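You operate a simulated robot arm through the tools that you are given. There is no shell and no other tool. Be economical: measure what you need, move in short steps, check, and stop when the job is done.

You run a simulated two-armed robot. Do the job below in one go: nothing can be reset, and whatever is moved stays where it is left.

## Task
Put the 1 litre tin mug from the top of the wooden table on the white paper sheet and the 250 ml tin mug on the third shelf from the bottom of the short shelving. Carry the wooden tray with both arms and set it on the second shelf from the bottom of the short shelving. Stack the number block that says "250" from the top of the wooden table on top of the number block that says "260". Turn the red lock dial to 5. Stack the tin marked "tacks" from the top of the beige desk on top of the tin labelled "beads". Put the red spool on the high top of the yarn table. Stack the white dated box from the top of the beige desk on top of the green dated box. Any order will do. Set down upright: tin mug, red spool.
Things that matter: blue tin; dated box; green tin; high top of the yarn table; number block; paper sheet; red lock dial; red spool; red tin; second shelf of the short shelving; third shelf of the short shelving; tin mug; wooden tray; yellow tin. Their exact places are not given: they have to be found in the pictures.

The check looks at the end state, three seconds after you hand in, the way a careful person would. Anything else that was tipped, shoved, dropped, spilled or broken makes it a failure. Flat cloth is picked up by pressing the open fingertips on it (5 to 10 N) and closing them slowly along it; thin cloth reads only 2 to 8 mm in the jaws.

## Robot
Two 7-joint arms with two-finger parallel grippers on one trunk, on a base that drives. Base frame: it is fixed to the floor where the robot stands at the start and does not move with it; the origin is under the middle of the robot, x ahead of it, y to its left, z up; the surface under the hand at the start is at about z = 0.8. Lengths are in m, angles in rad, forces in N, time in s.
The left shoulder is at the start at [0.07, 0.188, 1.215], the right one opposite. With the tool pointing down near the work surface each hand reaches from about 0.24 to 0.78 m from the robot's upright axis, wherever it stands, measured 20 degrees to its own side. Places, roughly: blue tin, green tin, red tin, yellow tin [2.5, 0.75, 1]; dated box [2.5, 0, 1]; high top of the yarn table [-1, 0.5, 0.8]; number block [0.75, 0.5, 0.75]; paper sheet (21x20x1 cm) [1, 0.3, 0.8]; red lock dial [2.7, 1, 1]; red spool (4x4x5 cm) [2.4, 0.5, 0.9]; second shelf of the short shelving [-2.2, -1.4, 0.7]; third shelf of the short shelving [-2.2, -1.4, 1.2]; tin mug [0.75, 0.25, 0.75]; wooden tray [0.5, -0.25, 0.75]. Payload 3.91 kg a hand.
The tool frame of a hand sits at the grasp point between the pads (the TCP): z along the fingers, y along the line on which they close. The tips reach 0.03 m beyond it. Largest opening 0.11 m; finger width 0.02, thickness 0.01; the body of the gripper, 0.048 by 0.112 m, starts 0.055 m behind the TCP.
Orientation is told as [roll, pitch, yaw] about the base's x, y, z axes, in that order, counted from this pose: with the fingers straight down and closing along the base's y, the tool's x points along the base's -x, its y along +y and its z along -z.

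## Interface
- The arms move only by the tool drive_tool. It takes "left_increments", "right_increments" or both (then of equal length, played together; a hand with none holds still); each is a list of rows, each a list of 3 entries, a list of its own where there are three numbers: the shift along the base's x, y, z in units of 25 mm (1.0 is 25 mm), then the turn, a rotation vector about the base's x, y, z in units of 5 degrees (1.0 is 5 degrees), then the finger opening in m, from 0 to 0.11. In form: [[[tx, ty, tz], [rx, ry, rz], hand], ...]. A call has 1 to 10 rows; each row shifts and turns the commanded pose from where the row before left it. A call with a number of a shift or a turn outside -1 to 1 is refused whole. A row lasts 0.2 s, in which the tool goes at most 0.05 m and 0.15 rad; a call with a longer step from one row to the next is refused whole, and so is a gripper value outside its range. A pose out of reach is approached as far as the arm can. The call stops where the force on the tool passes 40 N (or 10 N more than at its start, if that is more) or the arm is blocked; 0.2 s more then pass. The fingers move at their own pace (about 0.072 m/s each) and stop on an object; they squeeze with about 24 N. The grip force told is the motor's: it shows also when the fingers shut on nothing. Time passes only in rows, and 0.2 s behind the last, so rows that do not move let the fingers close. It gives the time, the measured TCP pose, the force on the tool (base axes), the opening and the grip force at its end, in the units of the frame above (readings bear some noise), with the torque about the TCP (base axes, N m) and any sound that the robot's microphone picked up, and new pictures: "pictures" is both (left out), scene, wrist or none (wrist: the cameras of the hands that moved).
- Cameras (640 x 400 px; columns grow to the right, rows downward): "scene" is now at [0.0924, 0.0605, 1.4158]; the picture's right is [0.82, -0.57, 0.00], its down [-0.46, -0.66, -0.60] and it looks along [0.34, 0.49, -0.80] (base axes); focal length 214 px, centre (320, 200). "left" rides on the left gripper at [0.072, -0.017, -0.103] in its tool frame; the picture's right is [0.23, 0.97, 0.00], its down [-0.76, 0.18, -0.62] and it looks along [-0.61, 0.14, 0.78] (tool axes); focal length 222 px, centre (320, 200). "right" rides on the right gripper at [0.072, 0.017, -0.103] in its tool frame; the picture's right is [-0.23, 0.97, 0.00], its down [-0.76, -0.18, -0.62] and it looks along [-0.61, -0.14, 0.78] (tool axes); focal length 222 px, centre (320, 200).
- slide_trunk(by): slides the trunk up (or, below 0, down) by that many m; the arms and the scene camera ride with it, the base frame stays. It gives what a move gives, with no picture.
- base_move(legs): drives the robot by 1 to 6 legs, each [ahead, turn to the left] in m and rad, along the robot's own axes; the way and the turn of a leg run together, so that a leg with both is an arc; at most 1.5 m and 3.142 rad a leg. The arms and the cameras ride along, it lands a little off, and it stops where it bumps. It gives what a move gives, and a new picture of the scene camera.
- head_to(pan, tilt): turns the head with the scene camera to pan (to the left, within 1.501 rad either way) and tilt (down, from -0.506 to 1.204), counted from straight ahead of the robot. It gives what a move gives, and a new picture of the scene camera.
- measure_at(camera, pixels): for up to 12 pixels [column, row] of the newest picture of that camera ("zoom" is the newest enlarged one), the place [x, y, z] in the base frame of the surface seen there, good to about 0.002 m. The clock stands still meanwhile.
- zoom(camera, box): a new picture of the part [left, top, right, bottom] of that camera's present view, enlarged. The clock stands still meanwhile.
- job_done(): hands the job in; it is judged then, once.

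Work in short steps. Measure before you move; look again where a grasp or a placing could have gone wrong, and mend it. You have 138 turns and 260 pictures in all, those below and enlarged ones among them. Open the grippers and draw the arms clear of the work before you hand the job in, unless the task says otherwise; then end with one line.

The tools are called after "Request:" as a command line: name --argument value ..., lists and objects as JSON in quotes. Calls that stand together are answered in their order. drive_tool: Moves the arms, as the interface text tells. Its arguments: {"type":"object","properties":{"left_increments":{"type":"array"},"right_increments":{"type":"array"},"pictures":{"type":"string","enum":["both","scene","wrist","none"]}},"required":[]} The other tools are called the same way: slide_trunk (by) slides the trunk up or down; base_move (legs) drives the base; head_to (pan, tilt) turns the head that bears the scene camera; measure_at (camera, pixels) gives the place of the surface under pixels of a picture; zoom (camera, box) takes an enlarged picture of a part of a camera's view; job_done () hands the job in.

At the start:

```text
time_s: 0.0
left_ee_pos: [0.3729, 0.4771, 1.1589]
left_tcp_rot: [0.001, -0.001, 0.0]
left_ft_force: [0.2, 0.2, 0.3]
left_moment: [-0.04, 0.02, -0.03]
left_grip_width: 0.1099
left_grip_force: 0.1
right_ee_pos: [0.4563, 0.0225, 1.1733]
right_tcp_rot: [-0.001, 0.001, 0.0]
right_ft_force: [0.5, 0.2, 0.3]
right_moment: [-0.01, 0.03, 0.01]
right_grip_width: 0.1099
right_grip_force: 0.1
trunk travel left (down, up): [-0.725, 0.215]
robot x, y, heading: [-0.0007, 0.0018, 0.001]
head pan, tilt: [0.962, 0.932]
```

scene: 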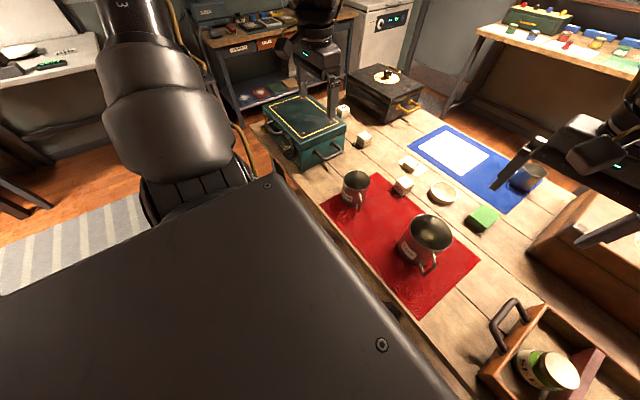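
right: 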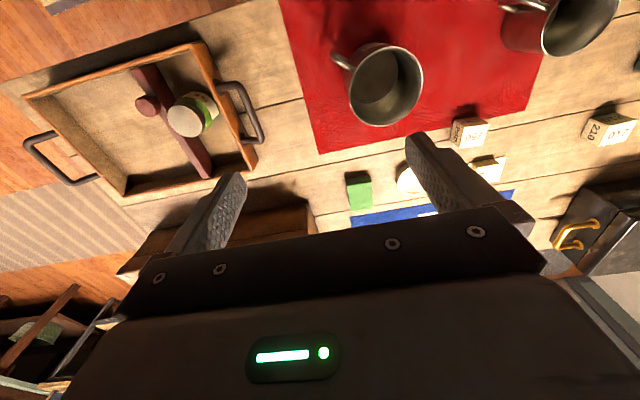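
left: 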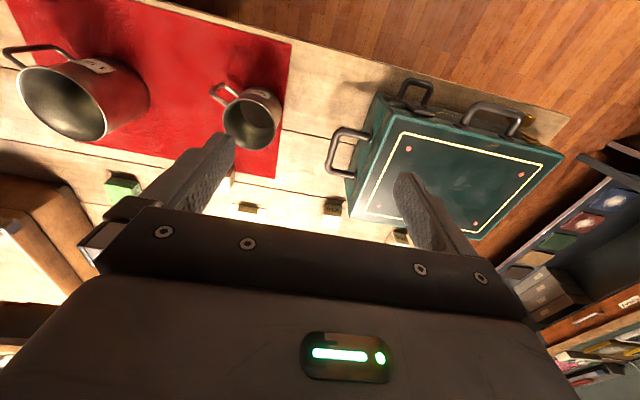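

The pictures show the wooden table with two mugs near (355,185) and (425,240), a tray at (545,370), and blocks near (343,110),(363,138),(403,185). I turn the head to see the table better.

Request:
head_to --pan 0.3 --tilt 0.9

Request:
zoom --camera "left" --box '[0, 0, 640, 250]'

```text
time_s: 1.0
left_ee_pos: [0.3713, 0.478, 1.1584]
left_tcp_rot: [0.001, 0.0, 0.001]
left_ft_force: [0.5, -0.3, -0.8]
left_moment: [0.01, -0.01, -0.01]
left_grip_width: 0.1099
left_grip_force: 0.0
right_ee_pos: [0.4568, 0.022, 1.1744]
right_tcp_rot: [-0.001, 0.0, -0.002]
right_ft_force: [0.4, 0.3, -0.2]
right_moment: [-0.04, -0.02, -0.01]
right_grip_width: 0.11
right_grip_force: 0.1
trunk travel left (down, up): [-0.725, 0.215]
robot x, y, heading: [-0.0004, 0.0, 0.001]
head pan, tilt: [0.3, 0.901]
```

scene: 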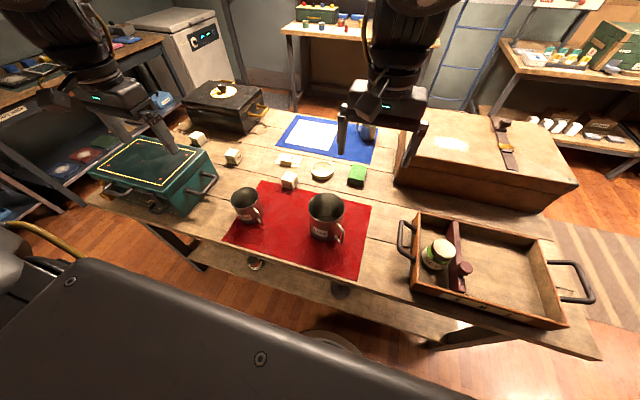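

```text
1.00 times, centred on (320, 125) of left (not enlarged: the box is as wide or as high as the picture)
```

zoom: 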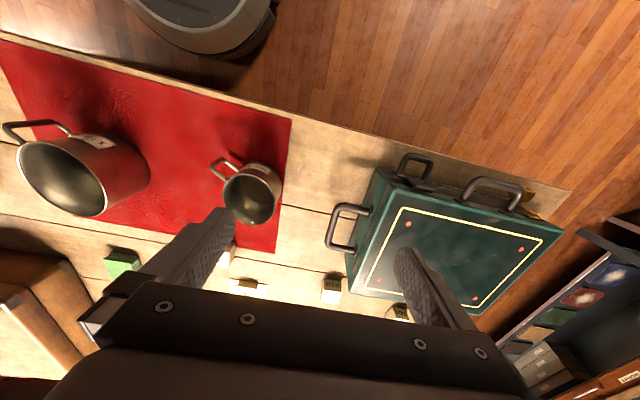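

Two mugs on the red cloth at (247,205) and (326,218), another one hidden at (367,130). I enlarge to read labels.

Request:
zoom --camera "scene" --box '[210, 100, 400, 260]'

Request:
zoom --camera "scene" --box '[170, 100, 320, 200]'

Request:
zoom --camera "right" --box '[320, 0, 640, 200]'

Request:
measure_at --camera "scene" --pixels '[[247, 192], [247, 215], [326, 197], [326, 232], [289, 176], [233, 153], [197, 136], [288, 160], [322, 169], [314, 131], [372, 138], [340, 260]]'

```text
2.50 times, centred on (305, 180) of scene
```

zoom: 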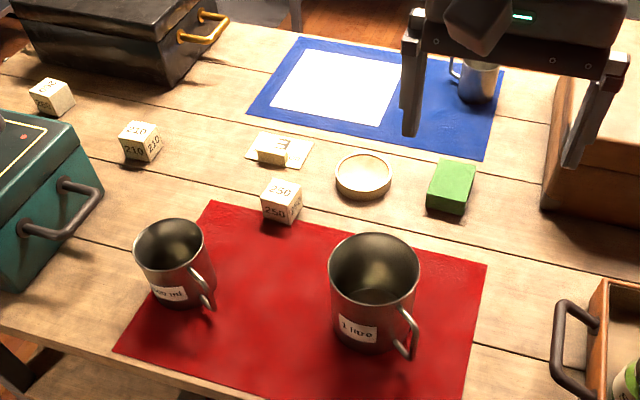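

```text
4.00 times, centred on (245, 150) of scene
```

zoom: 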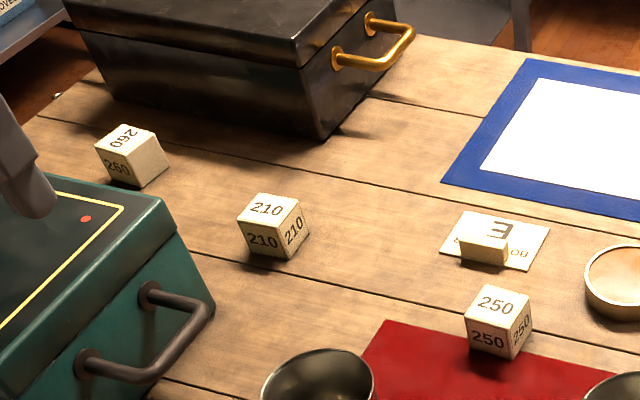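

```text
2.00 times, centred on (480, 100) of right
```

zoom: 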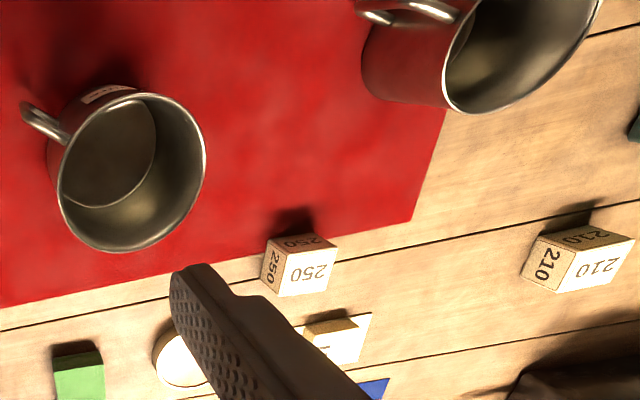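

```text
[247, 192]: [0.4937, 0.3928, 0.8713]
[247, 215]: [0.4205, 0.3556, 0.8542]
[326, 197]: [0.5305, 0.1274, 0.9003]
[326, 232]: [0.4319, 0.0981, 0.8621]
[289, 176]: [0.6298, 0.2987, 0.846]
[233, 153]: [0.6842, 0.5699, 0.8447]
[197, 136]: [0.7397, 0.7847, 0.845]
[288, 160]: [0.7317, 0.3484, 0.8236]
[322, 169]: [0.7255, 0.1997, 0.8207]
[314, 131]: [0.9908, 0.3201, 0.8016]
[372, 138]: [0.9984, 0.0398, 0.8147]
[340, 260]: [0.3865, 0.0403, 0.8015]
```

Big mug reads "1 litre"; left one perhaps "500 ml"; small mug on the blue mat behind the right hand. Zoom closer on both.

Request:
zoom --camera "scene" --box '[227, 180, 275, 230]'

Request:
zoom --camera "scene" --box '[340, 110, 390, 150]'

Request:
head_to --pan 0.0 --tilt 0.4

```text
8.00 times, centred on (251, 205) of scene
```

zoom: 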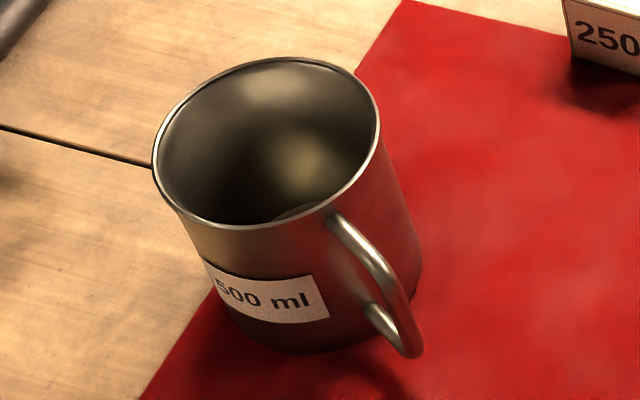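

```text
10.00 times, centred on (365, 130) of scene
```

zoom: 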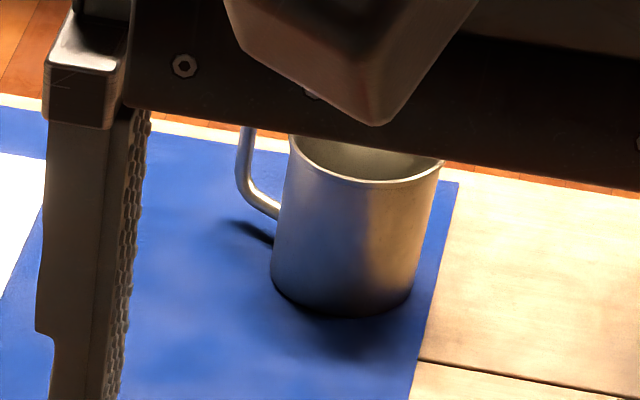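

```text
time_s: 2.0
left_ee_pos: [0.3725, 0.4787, 1.1584]
left_tcp_rot: [-0.001, 0.0, 0.0]
left_ft_force: [0.1, -1.1, 0.2]
left_moment: [0.01, -0.03, 0.0]
left_grip_width: 0.1099
left_grip_force: 0.0
right_ee_pos: [0.4564, 0.0219, 1.1745]
right_tcp_rot: [-0.002, 0.0, 0.0]
right_ft_force: [-0.4, 0.0, 0.9]
right_moment: [0.01, -0.01, 0.0]
right_grip_width: 0.11
right_grip_force: 0.0
trunk travel left (down, up): [-0.725, 0.215]
robot x, y, heading: [0.0012, -0.003, 0.002]
head pan, tilt: [0.0, 0.4]
```

scene: 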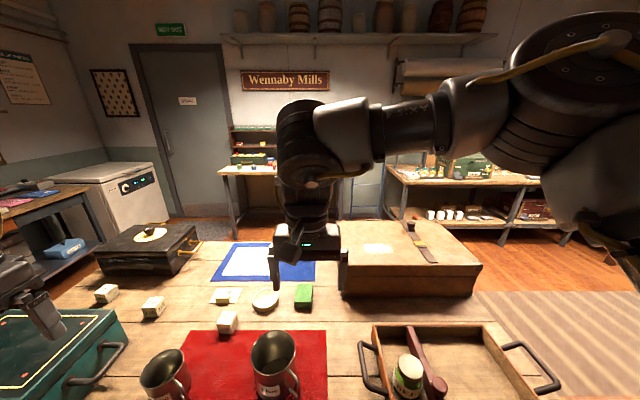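

Layout ahead is clear: table, beige desk(s) beyond. I look left and right to learn the driving space.

Request:
head_to --pan 1.4 --tilt 0.45

Request:
head_to --pan -1.3 --tilt 0.45

Request:
head_to --pan 0.0 --tilt 1.0

```text
time_s: 3.5
left_ee_pos: [0.3722, 0.4777, 1.1588]
left_tcp_rot: [-0.003, -0.001, -0.001]
left_ft_force: [0.5, 0.5, -0.7]
left_moment: [0.01, 0.0, -0.02]
left_grip_width: 0.1101
left_grip_force: 0.1
right_ee_pos: [0.4573, 0.0216, 1.1727]
right_tcp_rot: [0.0, 0.0, 0.001]
right_ft_force: [-0.3, 0.2, 0.8]
right_moment: [-0.01, 0.0, 0.04]
right_grip_width: 0.1101
right_grip_force: 0.1
trunk travel left (down, up): [-0.725, 0.215]
robot x, y, heading: [-0.0011, -0.0008, 0.0]
head pan, tilt: [1.4, 0.45]
```

scene: 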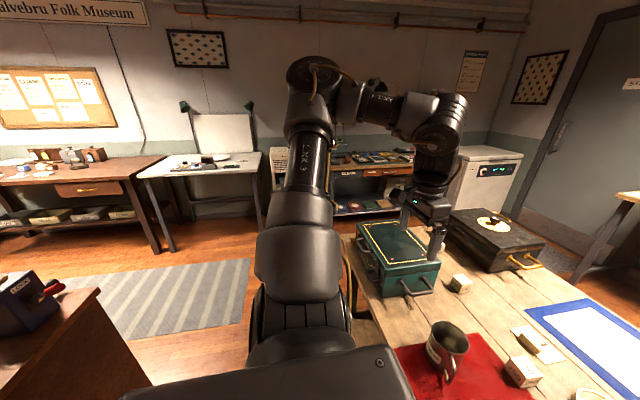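

```text
time_s: 5.9
left_ee_pos: [0.3724, 0.4781, 1.1574]
left_tcp_rot: [0.0, 0.0, -0.003]
left_ft_force: [1.0, -0.6, -0.2]
left_moment: [0.0, -0.02, 0.04]
left_grip_width: 0.1098
left_grip_force: 0.0
right_ee_pos: [0.4566, 0.0224, 1.1734]
right_tcp_rot: [0.0, 0.0, -0.001]
right_ft_force: [0.1, 0.0, 0.2]
right_moment: [-0.02, 0.0, 0.0]
right_grip_width: 0.1097
right_grip_force: 0.1
trunk travel left (down, up): [-0.725, 0.215]
robot x, y, heading: [0.0011, -0.0007, 0.001]
head pan, tilt: [-1.3, 0.45]
```

scene: 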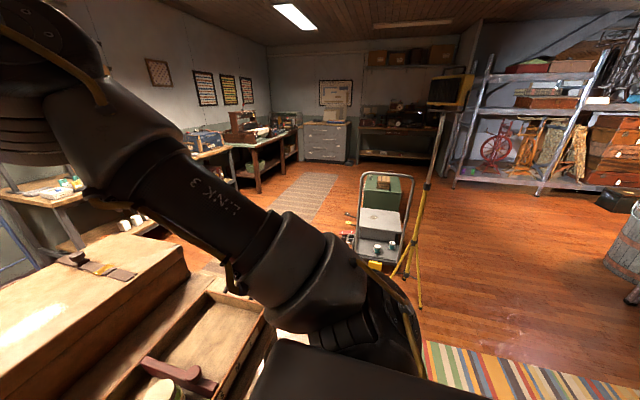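

```text
time_s: 7.4
left_ee_pos: [0.3726, 0.4771, 1.1584]
left_tcp_rot: [0.0, -0.001, 0.0]
left_ft_force: [-0.7, -0.2, 0.1]
left_moment: [0.0, -0.02, -0.02]
left_grip_width: 0.1101
left_grip_force: 0.0
right_ee_pos: [0.4555, 0.0216, 1.1731]
right_tcp_rot: [-0.001, -0.001, 0.001]
right_ft_force: [-0.8, -0.1, 0.9]
right_moment: [0.05, -0.03, 0.0]
right_grip_width: 0.1101
right_grip_force: 0.1
trunk travel left (down, up): [-0.725, 0.215]
robot x, y, heading: [0.0, 0.0001, 0.002]
head pan, tilt: [0.0, 1.0]
```

scene: 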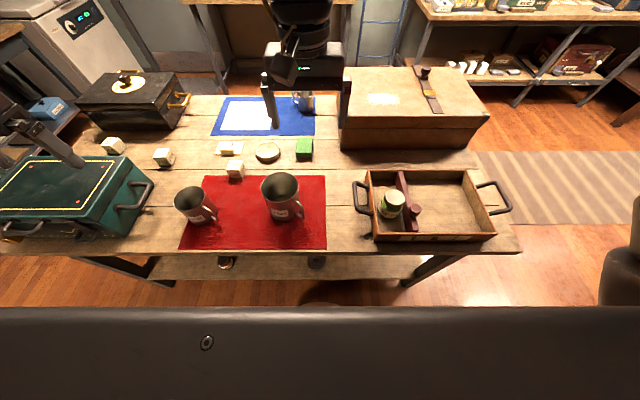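

Now measuring tray handles, mugs, blocks and table corners in this picture: tray handles at (362,197) and (496,195), mugs at (283,195) and (193,205).

Request:
measure_at --camera "scene" --pixels '[[357, 197], [506, 195], [370, 172], [482, 170], [376, 238], [494, 236], [280, 177], [262, 182], [298, 186], [301, 213], [230, 307], [520, 248]]'

Request:
measure_at --camera "scene" --pixels '[[235, 164], [163, 152], [112, 141], [265, 110], [190, 96], [480, 148], [330, 96], [214, 80], [395, 60], [560, 180], [460, 270], [225, 290]]'

Request:
zoom --camera "scene" --box '[330, 150, 530, 260]'

Request:
zoom --camera "scene" --box '[160, 130, 330, 250]'

```text
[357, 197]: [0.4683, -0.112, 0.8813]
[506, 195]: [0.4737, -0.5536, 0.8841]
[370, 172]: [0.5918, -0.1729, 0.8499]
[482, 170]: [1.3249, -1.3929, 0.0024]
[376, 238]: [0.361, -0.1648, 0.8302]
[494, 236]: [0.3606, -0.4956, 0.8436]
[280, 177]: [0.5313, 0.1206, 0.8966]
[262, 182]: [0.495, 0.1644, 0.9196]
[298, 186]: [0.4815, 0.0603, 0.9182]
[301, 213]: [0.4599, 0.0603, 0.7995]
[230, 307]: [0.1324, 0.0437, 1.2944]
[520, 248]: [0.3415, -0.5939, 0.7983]
```

```text
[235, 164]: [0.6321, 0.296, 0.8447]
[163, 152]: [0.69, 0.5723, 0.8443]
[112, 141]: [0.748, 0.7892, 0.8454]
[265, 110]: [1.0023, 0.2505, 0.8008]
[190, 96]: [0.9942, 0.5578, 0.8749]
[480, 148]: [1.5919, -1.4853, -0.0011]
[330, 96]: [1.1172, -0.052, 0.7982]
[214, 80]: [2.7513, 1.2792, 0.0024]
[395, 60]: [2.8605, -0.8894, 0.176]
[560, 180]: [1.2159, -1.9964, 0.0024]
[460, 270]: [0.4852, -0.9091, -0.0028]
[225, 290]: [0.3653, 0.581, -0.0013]
```

```text
3.20 times, centred on (430, 205) of scene
```

zoom: 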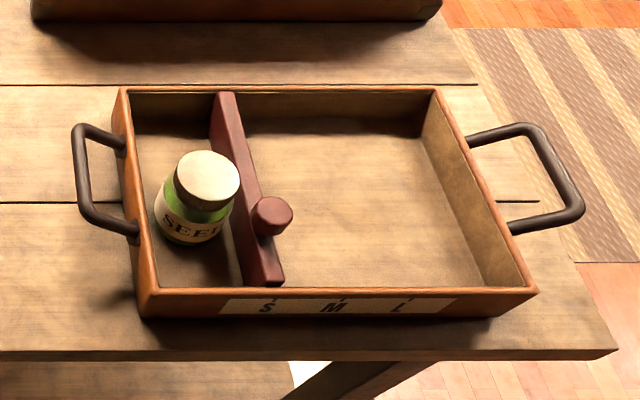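

```text
3.33 times, centred on (245, 190) of scene
```

zoom: 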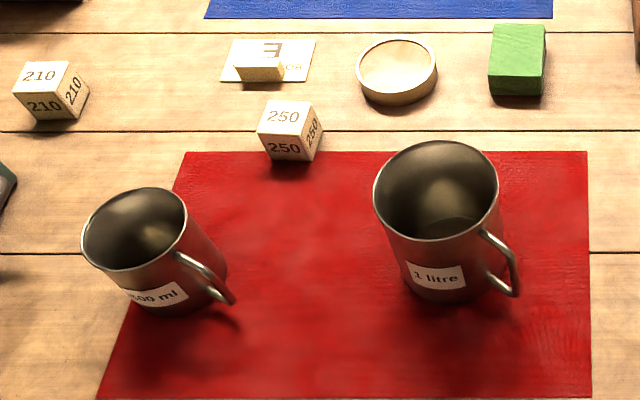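

Tray handles lie along x at y≈-0.112 and -0.554, z≈0.88. I zoom to get block 250's corners and orientation, and block 260's.

Request:
zoom --camera "scene" --box '[220, 152, 252, 184]'

```text
12.50 times, centred on (236, 168) of scene
```

zoom: 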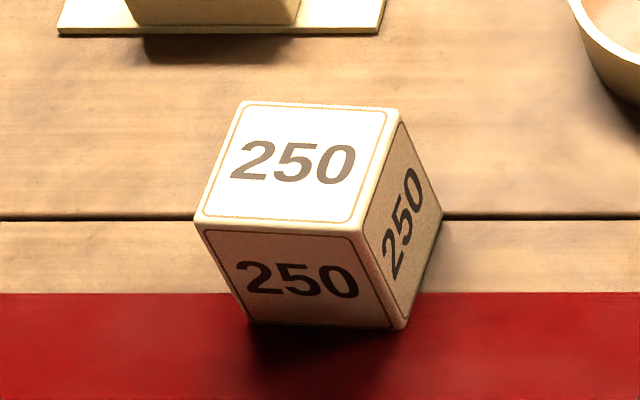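

Request:
measure_at --camera "zoom" --pixels '[[246, 108], [390, 113], [360, 230], [205, 220], [240, 318], [396, 323]]'

Request:
zoom --camera "scene" --box '[96, 128, 128, 160]'

```text
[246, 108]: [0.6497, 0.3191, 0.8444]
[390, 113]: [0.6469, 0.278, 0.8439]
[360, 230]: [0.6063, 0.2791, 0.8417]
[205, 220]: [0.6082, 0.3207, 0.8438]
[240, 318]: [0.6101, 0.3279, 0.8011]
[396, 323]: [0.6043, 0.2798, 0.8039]
```

```text
12.50 times, centred on (112, 144) of scene
```

zoom: 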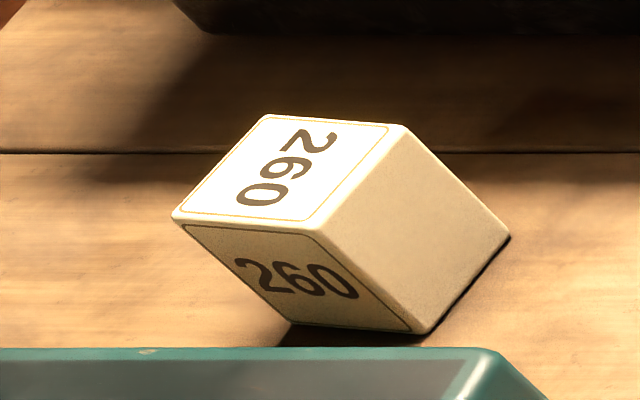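

Block 250 is aligned with the base axes, centre (0.628, 0.299), top 0.844. Now 260's corners.

Request:
measure_at --camera "zoom" --pixels '[[268, 121], [398, 130], [318, 228], [182, 216], [425, 325], [505, 236]]'

Request:
drive_tool --left_increments '[[[1, -0.9, -0.8], [0, 0, 0], 0.08], [[1, -0.9, -0.8], [0, 0, 0], 0.08], [[1, -0.9, -0.8], [0, 0, 0], 0.08], [[1, -0.9, -0.8], [0, 0, 0], 0.08], [[1, -0.9, -0.8], [0, 0, 0], 0.08], [[1, -0.9, -0.8], [0, 0, 0], 0.08], [[1, -0.9, -0.8], [0, 0, 0], 0.08], [[1, -0.84, -0.8], [0, 0, 0], 0.08], [[1, 0, -0.8], [0, 0, 0], 0.08], [[1, 0, -0.8], [0, 0, 0], 0.08]]' --right_increments '[[[0, -1, 0], [0, 0, 0], 0.11], [[0, -1, 0], [0, 0, 0], 0.11], [[0, -1, 0], [0, 0, 0], 0.11], [[0, -1, 0], [0, 0, 0], 0.11], [[0, -1, 0], [0, 0, 0], 0.11], [[0, -1, 0], [0, 0, 0], 0.11], [[0, -1, 0], [0, 0, 0], 0.11], [[0, -1, 0], [0, 0, 0], 0.11], [[0, 0, 0], [0, 0, 0], 0.11], [[0, 0, 0], [0, 0, 0], 0.11]]' --pictures "scene"

```text
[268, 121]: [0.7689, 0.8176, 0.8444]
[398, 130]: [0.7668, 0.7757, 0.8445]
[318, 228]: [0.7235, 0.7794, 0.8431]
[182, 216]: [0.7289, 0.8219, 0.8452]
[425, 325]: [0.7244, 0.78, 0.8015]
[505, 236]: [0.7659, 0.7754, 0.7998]
```

```text
time_s: 9.6
left_ee_pos: [0.5763, 0.3329, 0.9787]
left_tcp_rot: [-0.003, -0.002, 0.002]
left_ft_force: [0.5, -0.2, 0.5]
left_moment: [0.02, 0.02, 0.01]
left_grip_width: 0.0802
left_grip_force: 0.1
left hand out of reach, approached as far as the arm can: row 8, 9, 10
right_ee_pos: [0.447, -0.1662, 1.171]
right_tcp_rot: [0.0, 0.001, -0.004]
right_ft_force: [0.6, 0.4, 0.2]
right_moment: [0.02, -0.02, -0.02]
right_grip_width: 0.1098
right_grip_force: 0.0
right hand out of reach, approached as far as the arm can: row 8
trunk travel left (down, up): [-0.725, 0.215]
robot x, y, heading: [0.0015, -0.0019, 0.003]
head pan, tilt: [0.0, 1.0]
```

scene: 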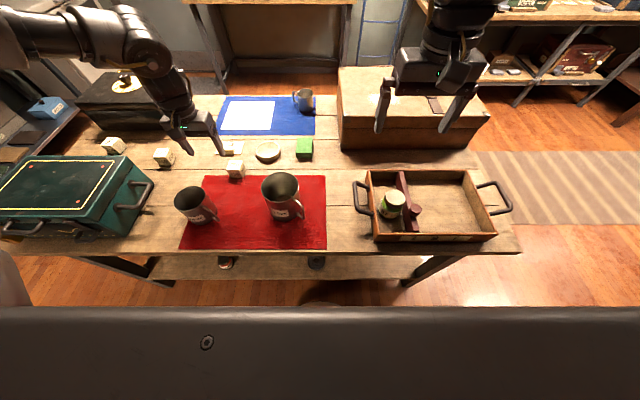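

260's centre is (0.747, 0.799), aligned within ~3°. The left hand stopped short at (0.576,0.333,0.979); I continue gently lower and forward.

Request:
drive_tool --left_increments '[[[0, -0.6, -1], [0, 0, 0], 0.08], [[0, -0.7, -1], [0, 0, 0], 0.08], [[0.5, 0, -0.5], [0, 0, 0], 0.08], [[0.5, 0, 0], [0, 0, 0], 0.08], [[0.5, 0, 0], [0, 0, 0], 0.08], [[0.5, 0, 0], [0, 0, 0], 0.08]]' --pictures "wrist"

```text
time_s: 11.0
left_ee_pos: [0.5703, 0.3429, 0.9555]
left_tcp_rot: [-0.001, -0.001, 0.0]
left_ft_force: [0.7, 0.7, 0.7]
left_moment: [0.02, 0.01, -0.01]
left_grip_width: 0.0799
left_grip_force: 0.0
left hand out of reach, approached as far as the arm can: row 1, 2, 3, 4, 5, 6
right_ee_pos: [0.4476, -0.1673, 1.1705]
right_tcp_rot: [0.001, 0.0, -0.002]
right_ft_force: [0.0, 0.8, 0.3]
right_moment: [-0.04, 0.01, 0.03]
right_grip_width: 0.1101
right_grip_force: 0.1
trunk travel left (down, up): [-0.725, 0.215]
robot x, y, heading: [-0.003, -0.0023, -0.0]
head pan, tilt: [0.0, 1.0]
```

left: 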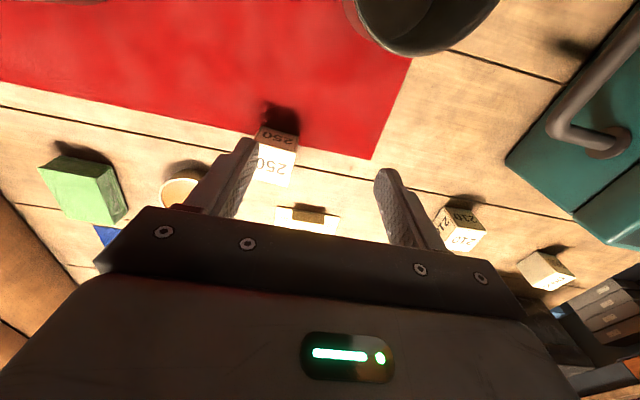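

The arm seems limited because the shoulder sits high; I slide the trunk down 8 cm (hand rides to z≈0.875, clear spot) and retry.

Request:
slide_trunk --by -0.08

Request:
drive_tool --left_increments '[[[0.5, 0, 0], [0, 0, 0], 0.08], [[0.5, -0.5, 0], [0, 0, 0], 0.08], [[0.5, -0.5, 0], [0, 0, 0], 0.08], [[0.5, -0.5, 0], [0, 0, 0], 0.08], [[0, 0, 0], [0, 0, 0], 0.08]]' --pictures "wrist"

```text
time_s: 12.1
left_ee_pos: [0.5695, 0.3424, 0.8756]
left_tcp_rot: [-0.001, -0.003, -0.001]
left_ft_force: [-0.1, 0.0, 1.2]
left_moment: [-0.03, 0.02, 0.03]
left_grip_width: 0.0799
left_grip_force: 0.1
right_ee_pos: [0.4478, -0.1675, 1.0904]
right_tcp_rot: [-0.001, -0.002, -0.004]
right_ft_force: [0.1, -0.7, 0.1]
right_moment: [0.0, 0.02, 0.01]
right_grip_width: 0.11
right_grip_force: 0.1
trunk travel left (down, up): [-0.645, 0.295]
robot x, y, heading: [0.0023, 0.0005, 0.004]
head pan, tilt: [0.0, 1.0]
```

```text
time_s: 13.3
left_ee_pos: [0.5747, 0.3347, 0.8944]
left_tcp_rot: [-0.002, -0.003, 0.0]
left_ft_force: [0.3, -0.3, 0.0]
left_moment: [0.01, -0.01, 0.0]
left_grip_width: 0.0802
left_grip_force: 0.1
left hand out of reach, approached as far as the arm can: row 1, 2, 3, 4
right_ee_pos: [0.4469, -0.1683, 1.0907]
right_tcp_rot: [-0.001, -0.002, -0.003]
right_ft_force: [0.4, 0.6, 0.3]
right_moment: [0.03, -0.02, -0.03]
right_grip_width: 0.1098
right_grip_force: 0.0
trunk travel left (down, up): [-0.645, 0.295]
robot x, y, heading: [-0.0002, -0.0004, -0.001]
head pan, tilt: [0.0, 1.0]
```

left: 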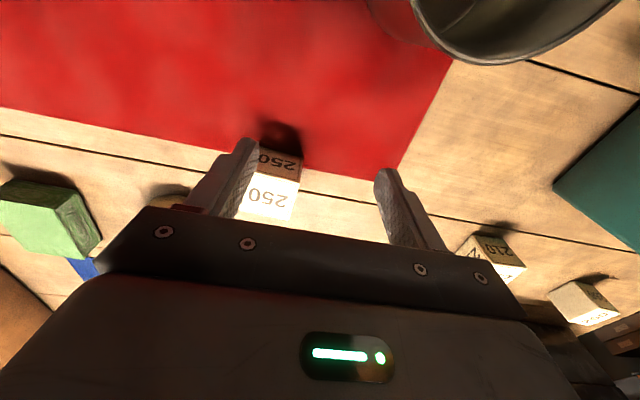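

Reach grows as the shoulder comes lower. I raise the left hand and slide the trunk down further.

Request:
drive_tool --left_increments '[[[-0.2, 0, 1], [0, 0, 0], 0.08], [[-0.2, 0, 1], [0, 0, 0], 0.08], [[0, 0, 1], [0, 0, 0], 0.08], [[0, 0, 1], [0, 0, 0], 0.08], [[0, 0, 1], [0, 0, 0], 0.08]]' --pictures "none"

Request:
slide_trunk --by -0.15

Request:
drive_tool --left_increments '[[[0.5, -0.5, 0.2], [0, 0, 0], 0.08], [[0.5, -0.5, 0], [0, 0, 0], 0.08], [[0.5, -0.5, 0], [0, 0, 0], 0.08], [[0.5, -0.3, 0], [0, 0, 0], 0.08], [[0.3, 0, 0], [0, 0, 0], 0.08]]' --pictures "both"

```text
time_s: 14.5
left_ee_pos: [0.5653, 0.3356, 1.0185]
left_tcp_rot: [0.0, -0.002, 0.0]
left_ft_force: [-0.3, -0.3, 0.2]
left_moment: [0.0, 0.02, -0.02]
left_grip_width: 0.0798
left_grip_force: 0.1
right_ee_pos: [0.4468, -0.1684, 1.0908]
right_tcp_rot: [0.0, -0.001, -0.005]
right_ft_force: [0.2, 0.1, 0.2]
right_moment: [-0.02, -0.03, 0.02]
right_grip_width: 0.1101
right_grip_force: 0.1
trunk travel left (down, up): [-0.645, 0.295]
robot x, y, heading: [-0.0023, 0.002, -0.001]
head pan, tilt: [0.0, 1.0]
```

```text
time_s: 16.3
left_ee_pos: [0.5653, 0.3341, 0.8684]
left_tcp_rot: [-0.003, -0.001, 0.0]
left_ft_force: [-0.2, 0.0, 0.1]
left_moment: [-0.01, 0.02, 0.01]
left_grip_width: 0.0799
left_grip_force: 0.0
right_ee_pos: [0.4478, -0.1678, 0.9413]
right_tcp_rot: [0.001, -0.004, -0.001]
right_ft_force: [0.2, 0.0, 0.7]
right_moment: [-0.01, -0.04, -0.01]
right_grip_width: 0.1101
right_grip_force: 0.1
trunk travel left (down, up): [-0.495, 0.445]
robot x, y, heading: [-0.0008, -0.0017, -0.005]
head pan, tilt: [0.0, 1.0]
```

```text
time_s: 17.5
left_ee_pos: [0.5775, 0.3184, 0.8577]
left_tcp_rot: [-0.003, -0.006, 0.0]
left_ft_force: [0.1, -0.4, 0.4]
left_moment: [0.0, -0.05, -0.02]
left_grip_width: 0.08
left_grip_force: 0.1
left hand out of reach, approached as far as the arm can: row 1, 2, 3, 4, 5
right_ee_pos: [0.448, -0.1674, 0.9411]
right_tcp_rot: [0.0, 0.0, -0.003]
right_ft_force: [-0.1, -1.2, 0.6]
right_moment: [0.02, 0.03, 0.01]
right_grip_width: 0.1097
right_grip_force: 0.0
trunk travel left (down, up): [-0.495, 0.445]
robot x, y, heading: [0.0012, -0.0007, 0.0]
head pan, tilt: [0.0, 1.0]
```

scene: 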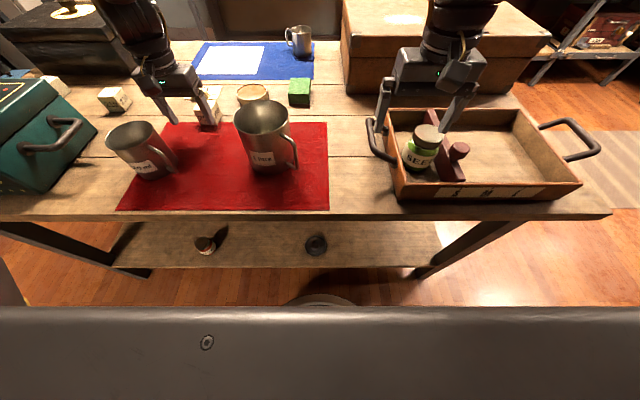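
left: 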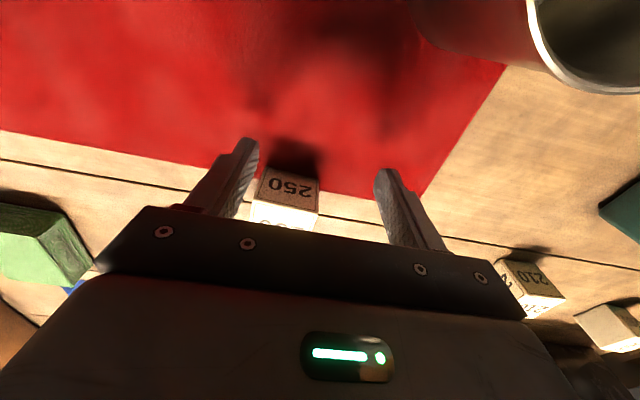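

Still short by 5 cm. The disc at (320,297) may be the robot's base front; I measure it and the lower table shelf/legs to see whether I may drive closer.

Request:
measure_at --camera "scene" --pixels '[[320, 295], [320, 303], [290, 300], [280, 262], [380, 218], [150, 274], [420, 270], [280, 216], [320, 250]]'

```text
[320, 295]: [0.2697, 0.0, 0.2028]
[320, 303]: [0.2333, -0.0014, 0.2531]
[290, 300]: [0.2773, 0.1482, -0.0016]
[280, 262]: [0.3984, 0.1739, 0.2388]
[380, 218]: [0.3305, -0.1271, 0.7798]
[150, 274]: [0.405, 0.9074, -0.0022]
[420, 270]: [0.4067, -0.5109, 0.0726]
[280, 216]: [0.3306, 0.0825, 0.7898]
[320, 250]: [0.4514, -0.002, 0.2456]
```

Base front is at x≈0.27, shelf at 0.40: there is room for 9 cm ahead. I raise both hands and drive forward 0.09.

Request:
drive_tool --left_increments '[[[-0.5, 0, 1], [0, 0, 0], 0.08], [[-0.5, -0.2, 1], [0, 0, 0], 0.08], [[-0.5, -0.3, 1], [0, 0, 0], 0.08], [[0, -0.2, 0], [0, 0, 0], 0.08]]' --right_increments '[[[-0.5, 0, 1], [0, 0, 0], 0.11], [[-0.5, 0, 1], [0, 0, 0], 0.11], [[-0.5, 0, 1], [0, 0, 0], 0.11], [[0, 0, 0.5], [0, 0, 0], 0.11]]' --pictures "none"

Request:
base_move --legs '[[0.09, 0]]'

```text
time_s: 18.5
left_ee_pos: [0.5339, 0.306, 0.9301]
left_tcp_rot: [-0.005, -0.004, 0.001]
left_ft_force: [-0.7, 0.5, 0.2]
left_moment: [-0.06, 0.02, 0.01]
left_grip_width: 0.0799
left_grip_force: 0.0
left hand out of reach, approached as far as the arm can: row 3
right_ee_pos: [0.4114, -0.167, 1.0274]
right_tcp_rot: [0.001, 0.001, -0.002]
right_ft_force: [0.9, -0.3, -0.3]
right_moment: [0.01, 0.0, 0.03]
right_grip_width: 0.1099
right_grip_force: 0.0
trunk travel left (down, up): [-0.495, 0.445]
robot x, y, heading: [0.0018, 0.0018, -0.002]
head pan, tilt: [0.0, 1.0]
```

```text
time_s: 19.6
left_ee_pos: [0.6238, 0.3052, 0.9304]
left_tcp_rot: [-0.003, -0.004, -0.001]
left_ft_force: [0.1, 0.3, 0.1]
left_moment: [0.02, 0.03, 0.0]
left_grip_width: 0.0799
left_grip_force: 0.0
right_ee_pos: [0.5011, -0.1679, 1.0274]
right_tcp_rot: [-0.001, 0.001, -0.003]
right_ft_force: [0.7, 1.2, -0.1]
right_moment: [-0.04, 0.05, 0.03]
right_grip_width: 0.1098
right_grip_force: 0.1
trunk travel left (down, up): [-0.495, 0.445]
robot x, y, heading: [0.0903, 0.0014, 0.003]
head pan, tilt: [0.0, 1.0]
```

scene: 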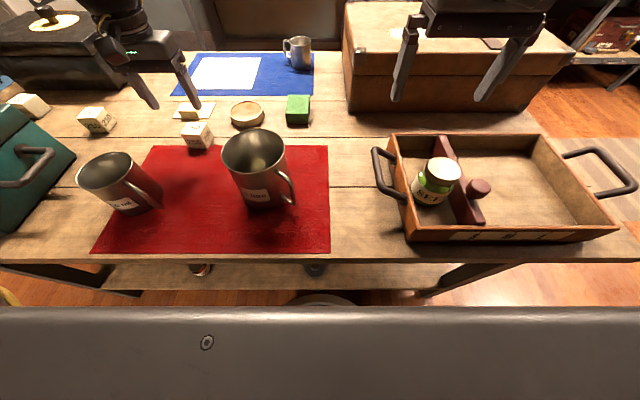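

Block 250 is at (196,133); hand is above it. I descend to TCP z 0.838 and close.

Request:
drive_tool --left_increments '[[[0.17, -0.25, -0.68], [0, 0, 0], 0.09], [[0, 0, -1], [0, 0, 0], 0.09], [[0, 0, -1], [0, 0, 0], 0.09], [[0, 0, -0.9], [0, 0, 0], 0.09], [[0, 0, -0.1], [0, 0, 0], 0.09], [[0, 0, 0], [0, 0, 0], 0.03], [[0, 0, 0], [0, 0, 0], 0.03], [[0, 0, 0], [0, 0, 0], 0.03]]' --pictures "wrist"

```text
time_s: 21.4
left_ee_pos: [0.627, 0.3008, 0.8387]
left_tcp_rot: [-0.005, -0.006, -0.001]
left_ft_force: [-0.2, 0.0, 0.3]
left_moment: [0.0, -0.03, -0.01]
left_grip_width: 0.047
left_grip_force: 24.5
right_ee_pos: [0.4999, -0.167, 1.0284]
right_tcp_rot: [0.0, 0.0, -0.001]
right_ft_force: [0.0, 0.4, 0.2]
right_moment: [-0.03, 0.02, -0.06]
right_grip_width: 0.1096
right_grip_force: 0.0
trunk travel left (down, up): [-0.495, 0.445]
robot x, y, heading: [0.0874, -0.0011, 0.002]
head pan, tilt: [0.0, 1.0]
```

left: 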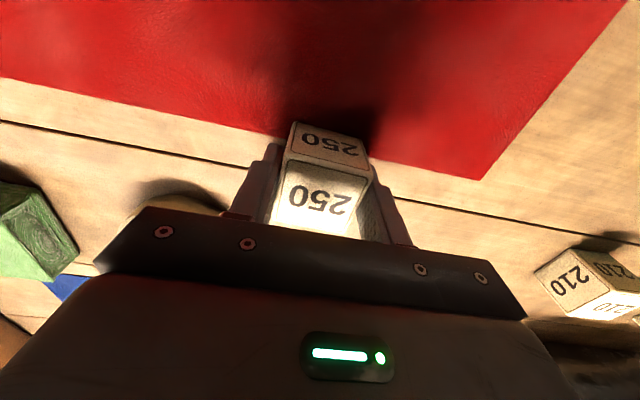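

Block held (opening 0.047). I lift it clear and move left, and zoom on the 1 litre mug rim.

Request:
drive_tool --left_increments '[[[0, 0, 1], [0, 0, 0], 0.03], [[0, 0, 1], [0, 0, 0], 0.03], [[-0.5, 0.5, 1], [0, 0, 0], 0.03], [[-0.5, 1, 1], [0, 0, 0], 0.03], [[-0.5, 1, 1], [0, 0, 0], 0.03], [[-0.5, 1, 0.5], [0, 0, 0], 0.03], [[0, 1, 0], [0, 0, 0], 0.03]]' --pictures "none"

Request:
zoom --camera "scene" --box '[210, 120, 310, 220]'

```text
time_s: 23.0
left_ee_pos: [0.5781, 0.4128, 0.9747]
left_tcp_rot: [-0.005, -0.002, -0.001]
left_ft_force: [-0.3, 0.1, -0.5]
left_moment: [0.02, 0.01, -0.01]
left_grip_width: 0.0466
left_grip_force: 24.2
right_ee_pos: [0.5003, -0.1669, 1.029]
right_tcp_rot: [0.001, 0.0, -0.002]
right_ft_force: [-0.5, 0.0, -0.5]
right_moment: [0.01, 0.0, 0.0]
right_grip_width: 0.1101
right_grip_force: 0.1
trunk travel left (down, up): [-0.495, 0.445]
robot x, y, heading: [0.0911, -0.0013, 0.001]
head pan, tilt: [0.0, 1.0]
```

```text
4.00 times, centred on (260, 170) of scene
```

zoom: 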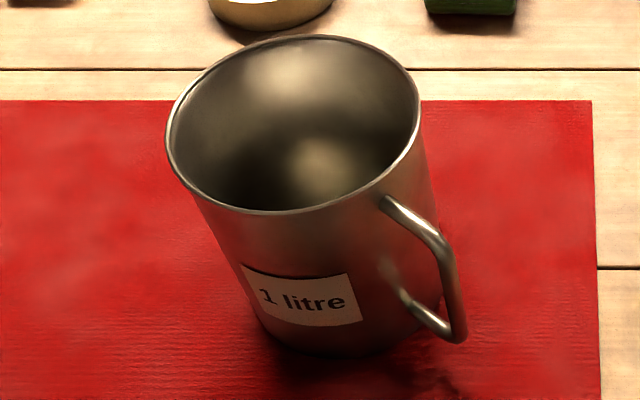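

Request:
measure_at --camera "zoom" --pixels '[[168, 140], [417, 108], [270, 211], [310, 37], [455, 340], [440, 245], [205, 80], [395, 60], [200, 187], [360, 193]]'

```text
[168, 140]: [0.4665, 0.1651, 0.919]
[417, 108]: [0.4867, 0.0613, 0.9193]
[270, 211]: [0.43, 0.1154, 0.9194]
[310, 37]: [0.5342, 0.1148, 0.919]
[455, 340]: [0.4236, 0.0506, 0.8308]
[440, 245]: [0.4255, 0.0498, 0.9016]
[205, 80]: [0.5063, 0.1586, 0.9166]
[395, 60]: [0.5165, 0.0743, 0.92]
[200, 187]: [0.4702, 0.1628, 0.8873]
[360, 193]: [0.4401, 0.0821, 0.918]
```

Mug: centre (0.482,0.113), radius 0.052, rim z 0.919. The right hand will straddle its left wall at y≈0.164, then descend.

Request:
drive_tool --right_increments '[[[-0.1, 1, 0], [0, 0, 0], 0.07], [[-0.1, 1, 0], [0, 0, 0], 0.07], [[-0.1, 1, 0], [0, 0, 0], 0.07], [[-0.1, 1, 0], [0, 0, 0], 0.07], [[-0.1, 1, 0], [0, 0, 0], 0.07], [[-0.1, 1, 0], [0, 0, 0], 0.07], [[-0.1, 1, 0], [0, 0, 0], 0.07], [[0, 1, 0], [0, 0, 0], 0.07], [[0, 1, 0], [0, 0, 0], 0.07], [[0, 1, 0], [0, 0, 0], 0.07]]' --pictures "none"

Request:
drive_tool --right_increments '[[[0, 1, 0], [0, 0, 0], 0.07], [[0, 1, 0], [0, 0, 0], 0.07], [[0, 1, 0], [0, 0, 0], 0.07], [[0, 0.24, 0], [0, 0, 0], 0.07], [[0, 0, -1], [0, 0, 0], 0.07], [[0, 0, -1], [0, 0, 0], 0.07]]' --pictures "both"

```text
time_s: 25.2
left_ee_pos: [0.5776, 0.4132, 0.9748]
left_tcp_rot: [-0.006, -0.007, 0.002]
left_ft_force: [-0.4, -0.6, -0.3]
left_moment: [0.02, 0.04, 0.01]
left_grip_width: 0.0466
left_grip_force: 23.7
right_ee_pos: [0.4823, 0.0846, 1.0273]
right_tcp_rot: [-0.003, 0.0, -0.002]
right_ft_force: [0.1, 0.7, -0.2]
right_moment: [0.06, 0.02, 0.0]
right_grip_width: 0.07
right_grip_force: 0.1
trunk travel left (down, up): [-0.495, 0.445]
robot x, y, heading: [0.09, -0.0008, 0.007]
head pan, tilt: [0.0, 1.0]
```

```text
time_s: 26.8
left_ee_pos: [0.5781, 0.4117, 0.9765]
left_tcp_rot: [-0.004, -0.006, -0.001]
left_ft_force: [-0.1, 0.3, 0.1]
left_moment: [0.0, -0.02, -0.02]
left_grip_width: 0.0464
left_grip_force: 23.3
right_ee_pos: [0.492, 0.1481, 1.0196]
right_tcp_rot: [0.079, -0.025, -0.032]
right_ft_force: [-0.9, -1.0, -0.7]
right_moment: [0.04, 0.03, 0.0]
right_grip_width: 0.0699
right_grip_force: 0.1
right hand out of reach, approached as far as the arm can: row 4
trunk travel left (down, up): [-0.495, 0.445]
robot x, y, heading: [0.0901, 0.0011, 0.002]
head pan, tilt: [0.0, 1.0]
stopped in row 6 (right hand): the arm was blocked; the commanded pose is now the measured one
```

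scene: 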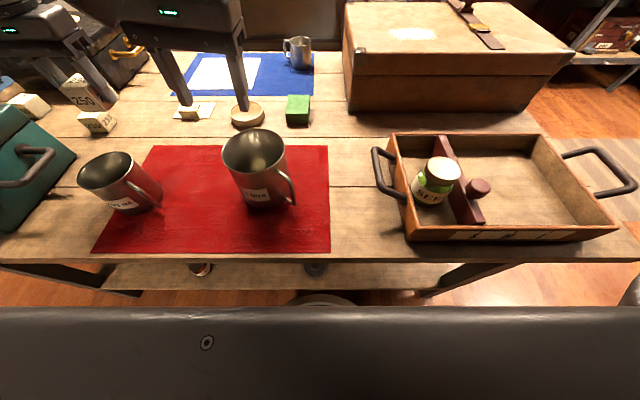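
right: 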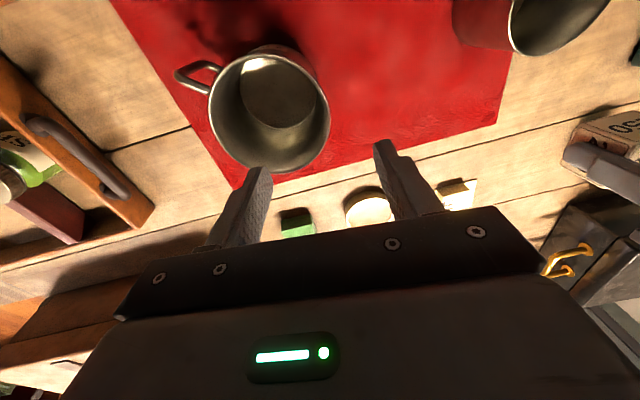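

The right arm is at its limit that far across (tool tilted 4.5°). I back off and take the right wall (y≈0.061) instead, away from the handle.

Request:
drive_tool --right_increments '[[[-0.1, -1, 0.3], [-0.45, 0.15, 0.18], 0.07], [[-0.1, -1, 0], [-0.45, 0.14, 0.18], 0.07], [[0, -1, 0], [0, 0, 0], 0.07], [[0, -0.44, 0], [0, 0, 0], 0.07]]' --pictures "wrist"

```text
time_s: 27.8
left_ee_pos: [0.5768, 0.4127, 0.9761]
left_tcp_rot: [-0.003, -0.004, 0.0]
left_ft_force: [-0.4, -0.4, -0.3]
left_moment: [0.0, -0.03, 0.03]
left_grip_width: 0.0464
left_grip_force: 24.3
right_ee_pos: [0.486, 0.0639, 1.0232]
right_tcp_rot: [-0.008, -0.002, 0.006]
right_ft_force: [-0.4, -0.6, -0.1]
right_moment: [0.01, 0.04, -0.01]
right_grip_width: 0.0701
right_grip_force: 0.0
trunk travel left (down, up): [-0.495, 0.445]
robot x, y, heading: [0.0892, 0.0022, -0.0]
head pan, tilt: [0.0, 1.0]
```

right: 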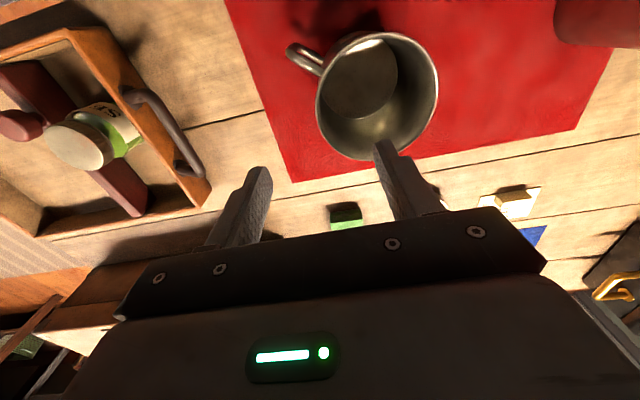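

Fingers straddle the right wall. I descend to z≈0.895 and look before closing.

Request:
drive_tool --right_increments '[[[0, 0, -1], [0, 0, 0], 0.07], [[0, 0, -1], [0, 0, 0], 0.07], [[0, -0.1, -1], [0, 0, 0], 0.07], [[0, 0, -1], [0, 0, 0], 0.07], [[0, 0, -1], [0, 0, 0], 0.07], [[0, 0, 0], [0, 0, 0], 0.07]]' --pictures "both"

```text
time_s: 29.2
left_ee_pos: [0.5779, 0.4115, 0.9767]
left_tcp_rot: [-0.005, -0.005, -0.001]
left_ft_force: [0.3, 0.4, -0.7]
left_moment: [0.02, 0.02, 0.02]
left_grip_width: 0.0466
left_grip_force: 24.0
right_ee_pos: [0.4863, 0.0617, 0.8992]
right_tcp_rot: [-0.007, 0.0, 0.003]
right_ft_force: [0.4, 0.3, 0.5]
right_moment: [-0.01, 0.01, 0.04]
right_grip_width: 0.07
right_grip_force: 0.1
trunk travel left (down, up): [-0.495, 0.445]
robot x, y, heading: [0.0918, 0.0008, -0.004]
head pan, tilt: [0.0, 1.0]
```

scene: 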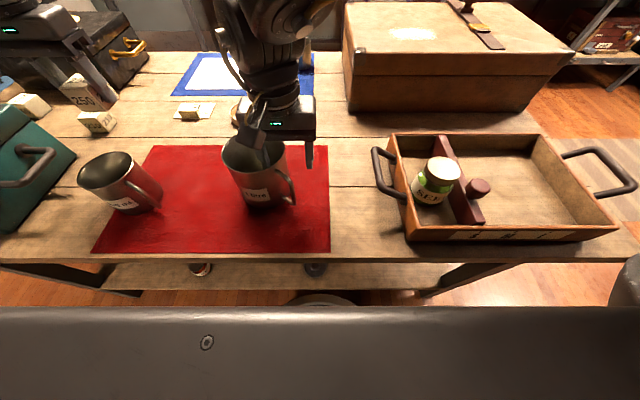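
right: 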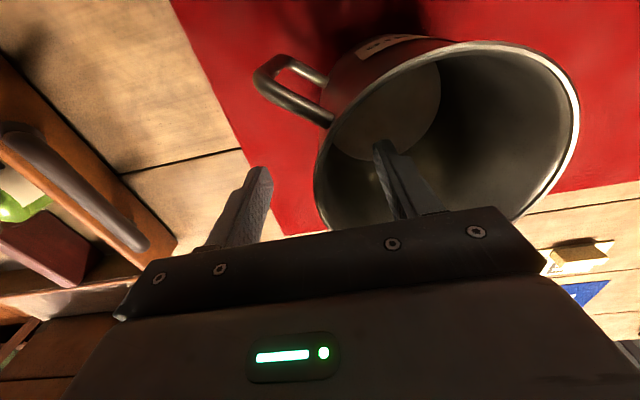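

Fingers straddle the wall. Close and lift.

Request:
drive_tool --right_increments '[[[0, 0, -0.2], [0, 0, 0], 0.05], [[0, 0, 0], [0, 0, 0], 0.0], [[0, 0, 0], [0, 0, 0], 0.0], [[0, 0, 0], [0, 0, 0], 0.0], [[0, 0, 0.2], [0, 0, 0], 0.0], [[0, 0, 0.5], [0, 0, 0], 0.0], [[0, 0, 1], [0, 0, 0], 0.0], [[0, 0, 1], [0, 0, 0], 0.0], [[0, 0, 1], [0, 0, 0], 0.0]]' --pictures "both"

```text
time_s: 31.2
left_ee_pos: [0.5777, 0.4099, 0.976]
left_tcp_rot: [-0.005, -0.006, 0.0]
left_ft_force: [0.4, 0.1, -0.6]
left_moment: [0.01, -0.01, -0.02]
left_grip_width: 0.0465
left_grip_force: 24.0
right_ee_pos: [0.4874, 0.0613, 0.9871]
right_tcp_rot: [-0.008, 0.0, 0.003]
right_ft_force: [-0.2, -1.0, -2.7]
right_moment: [-0.08, 0.01, -0.02]
right_grip_width: 0.0034
right_grip_force: 24.3
trunk travel left (down, up): [-0.495, 0.445]
robot x, y, heading: [0.0908, -0.0016, 0.004]
head pan, tilt: [0.0, 1.0]
```

scene: 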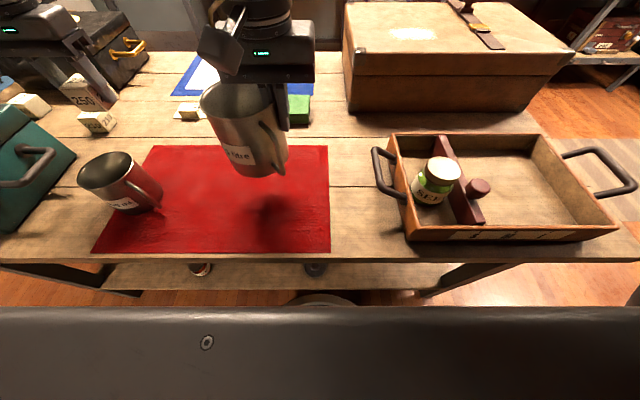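
right: 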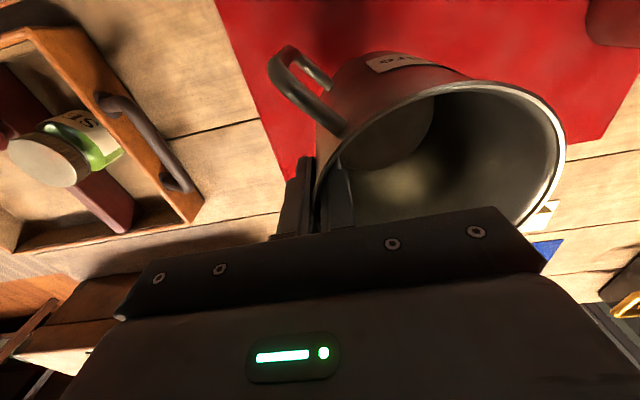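

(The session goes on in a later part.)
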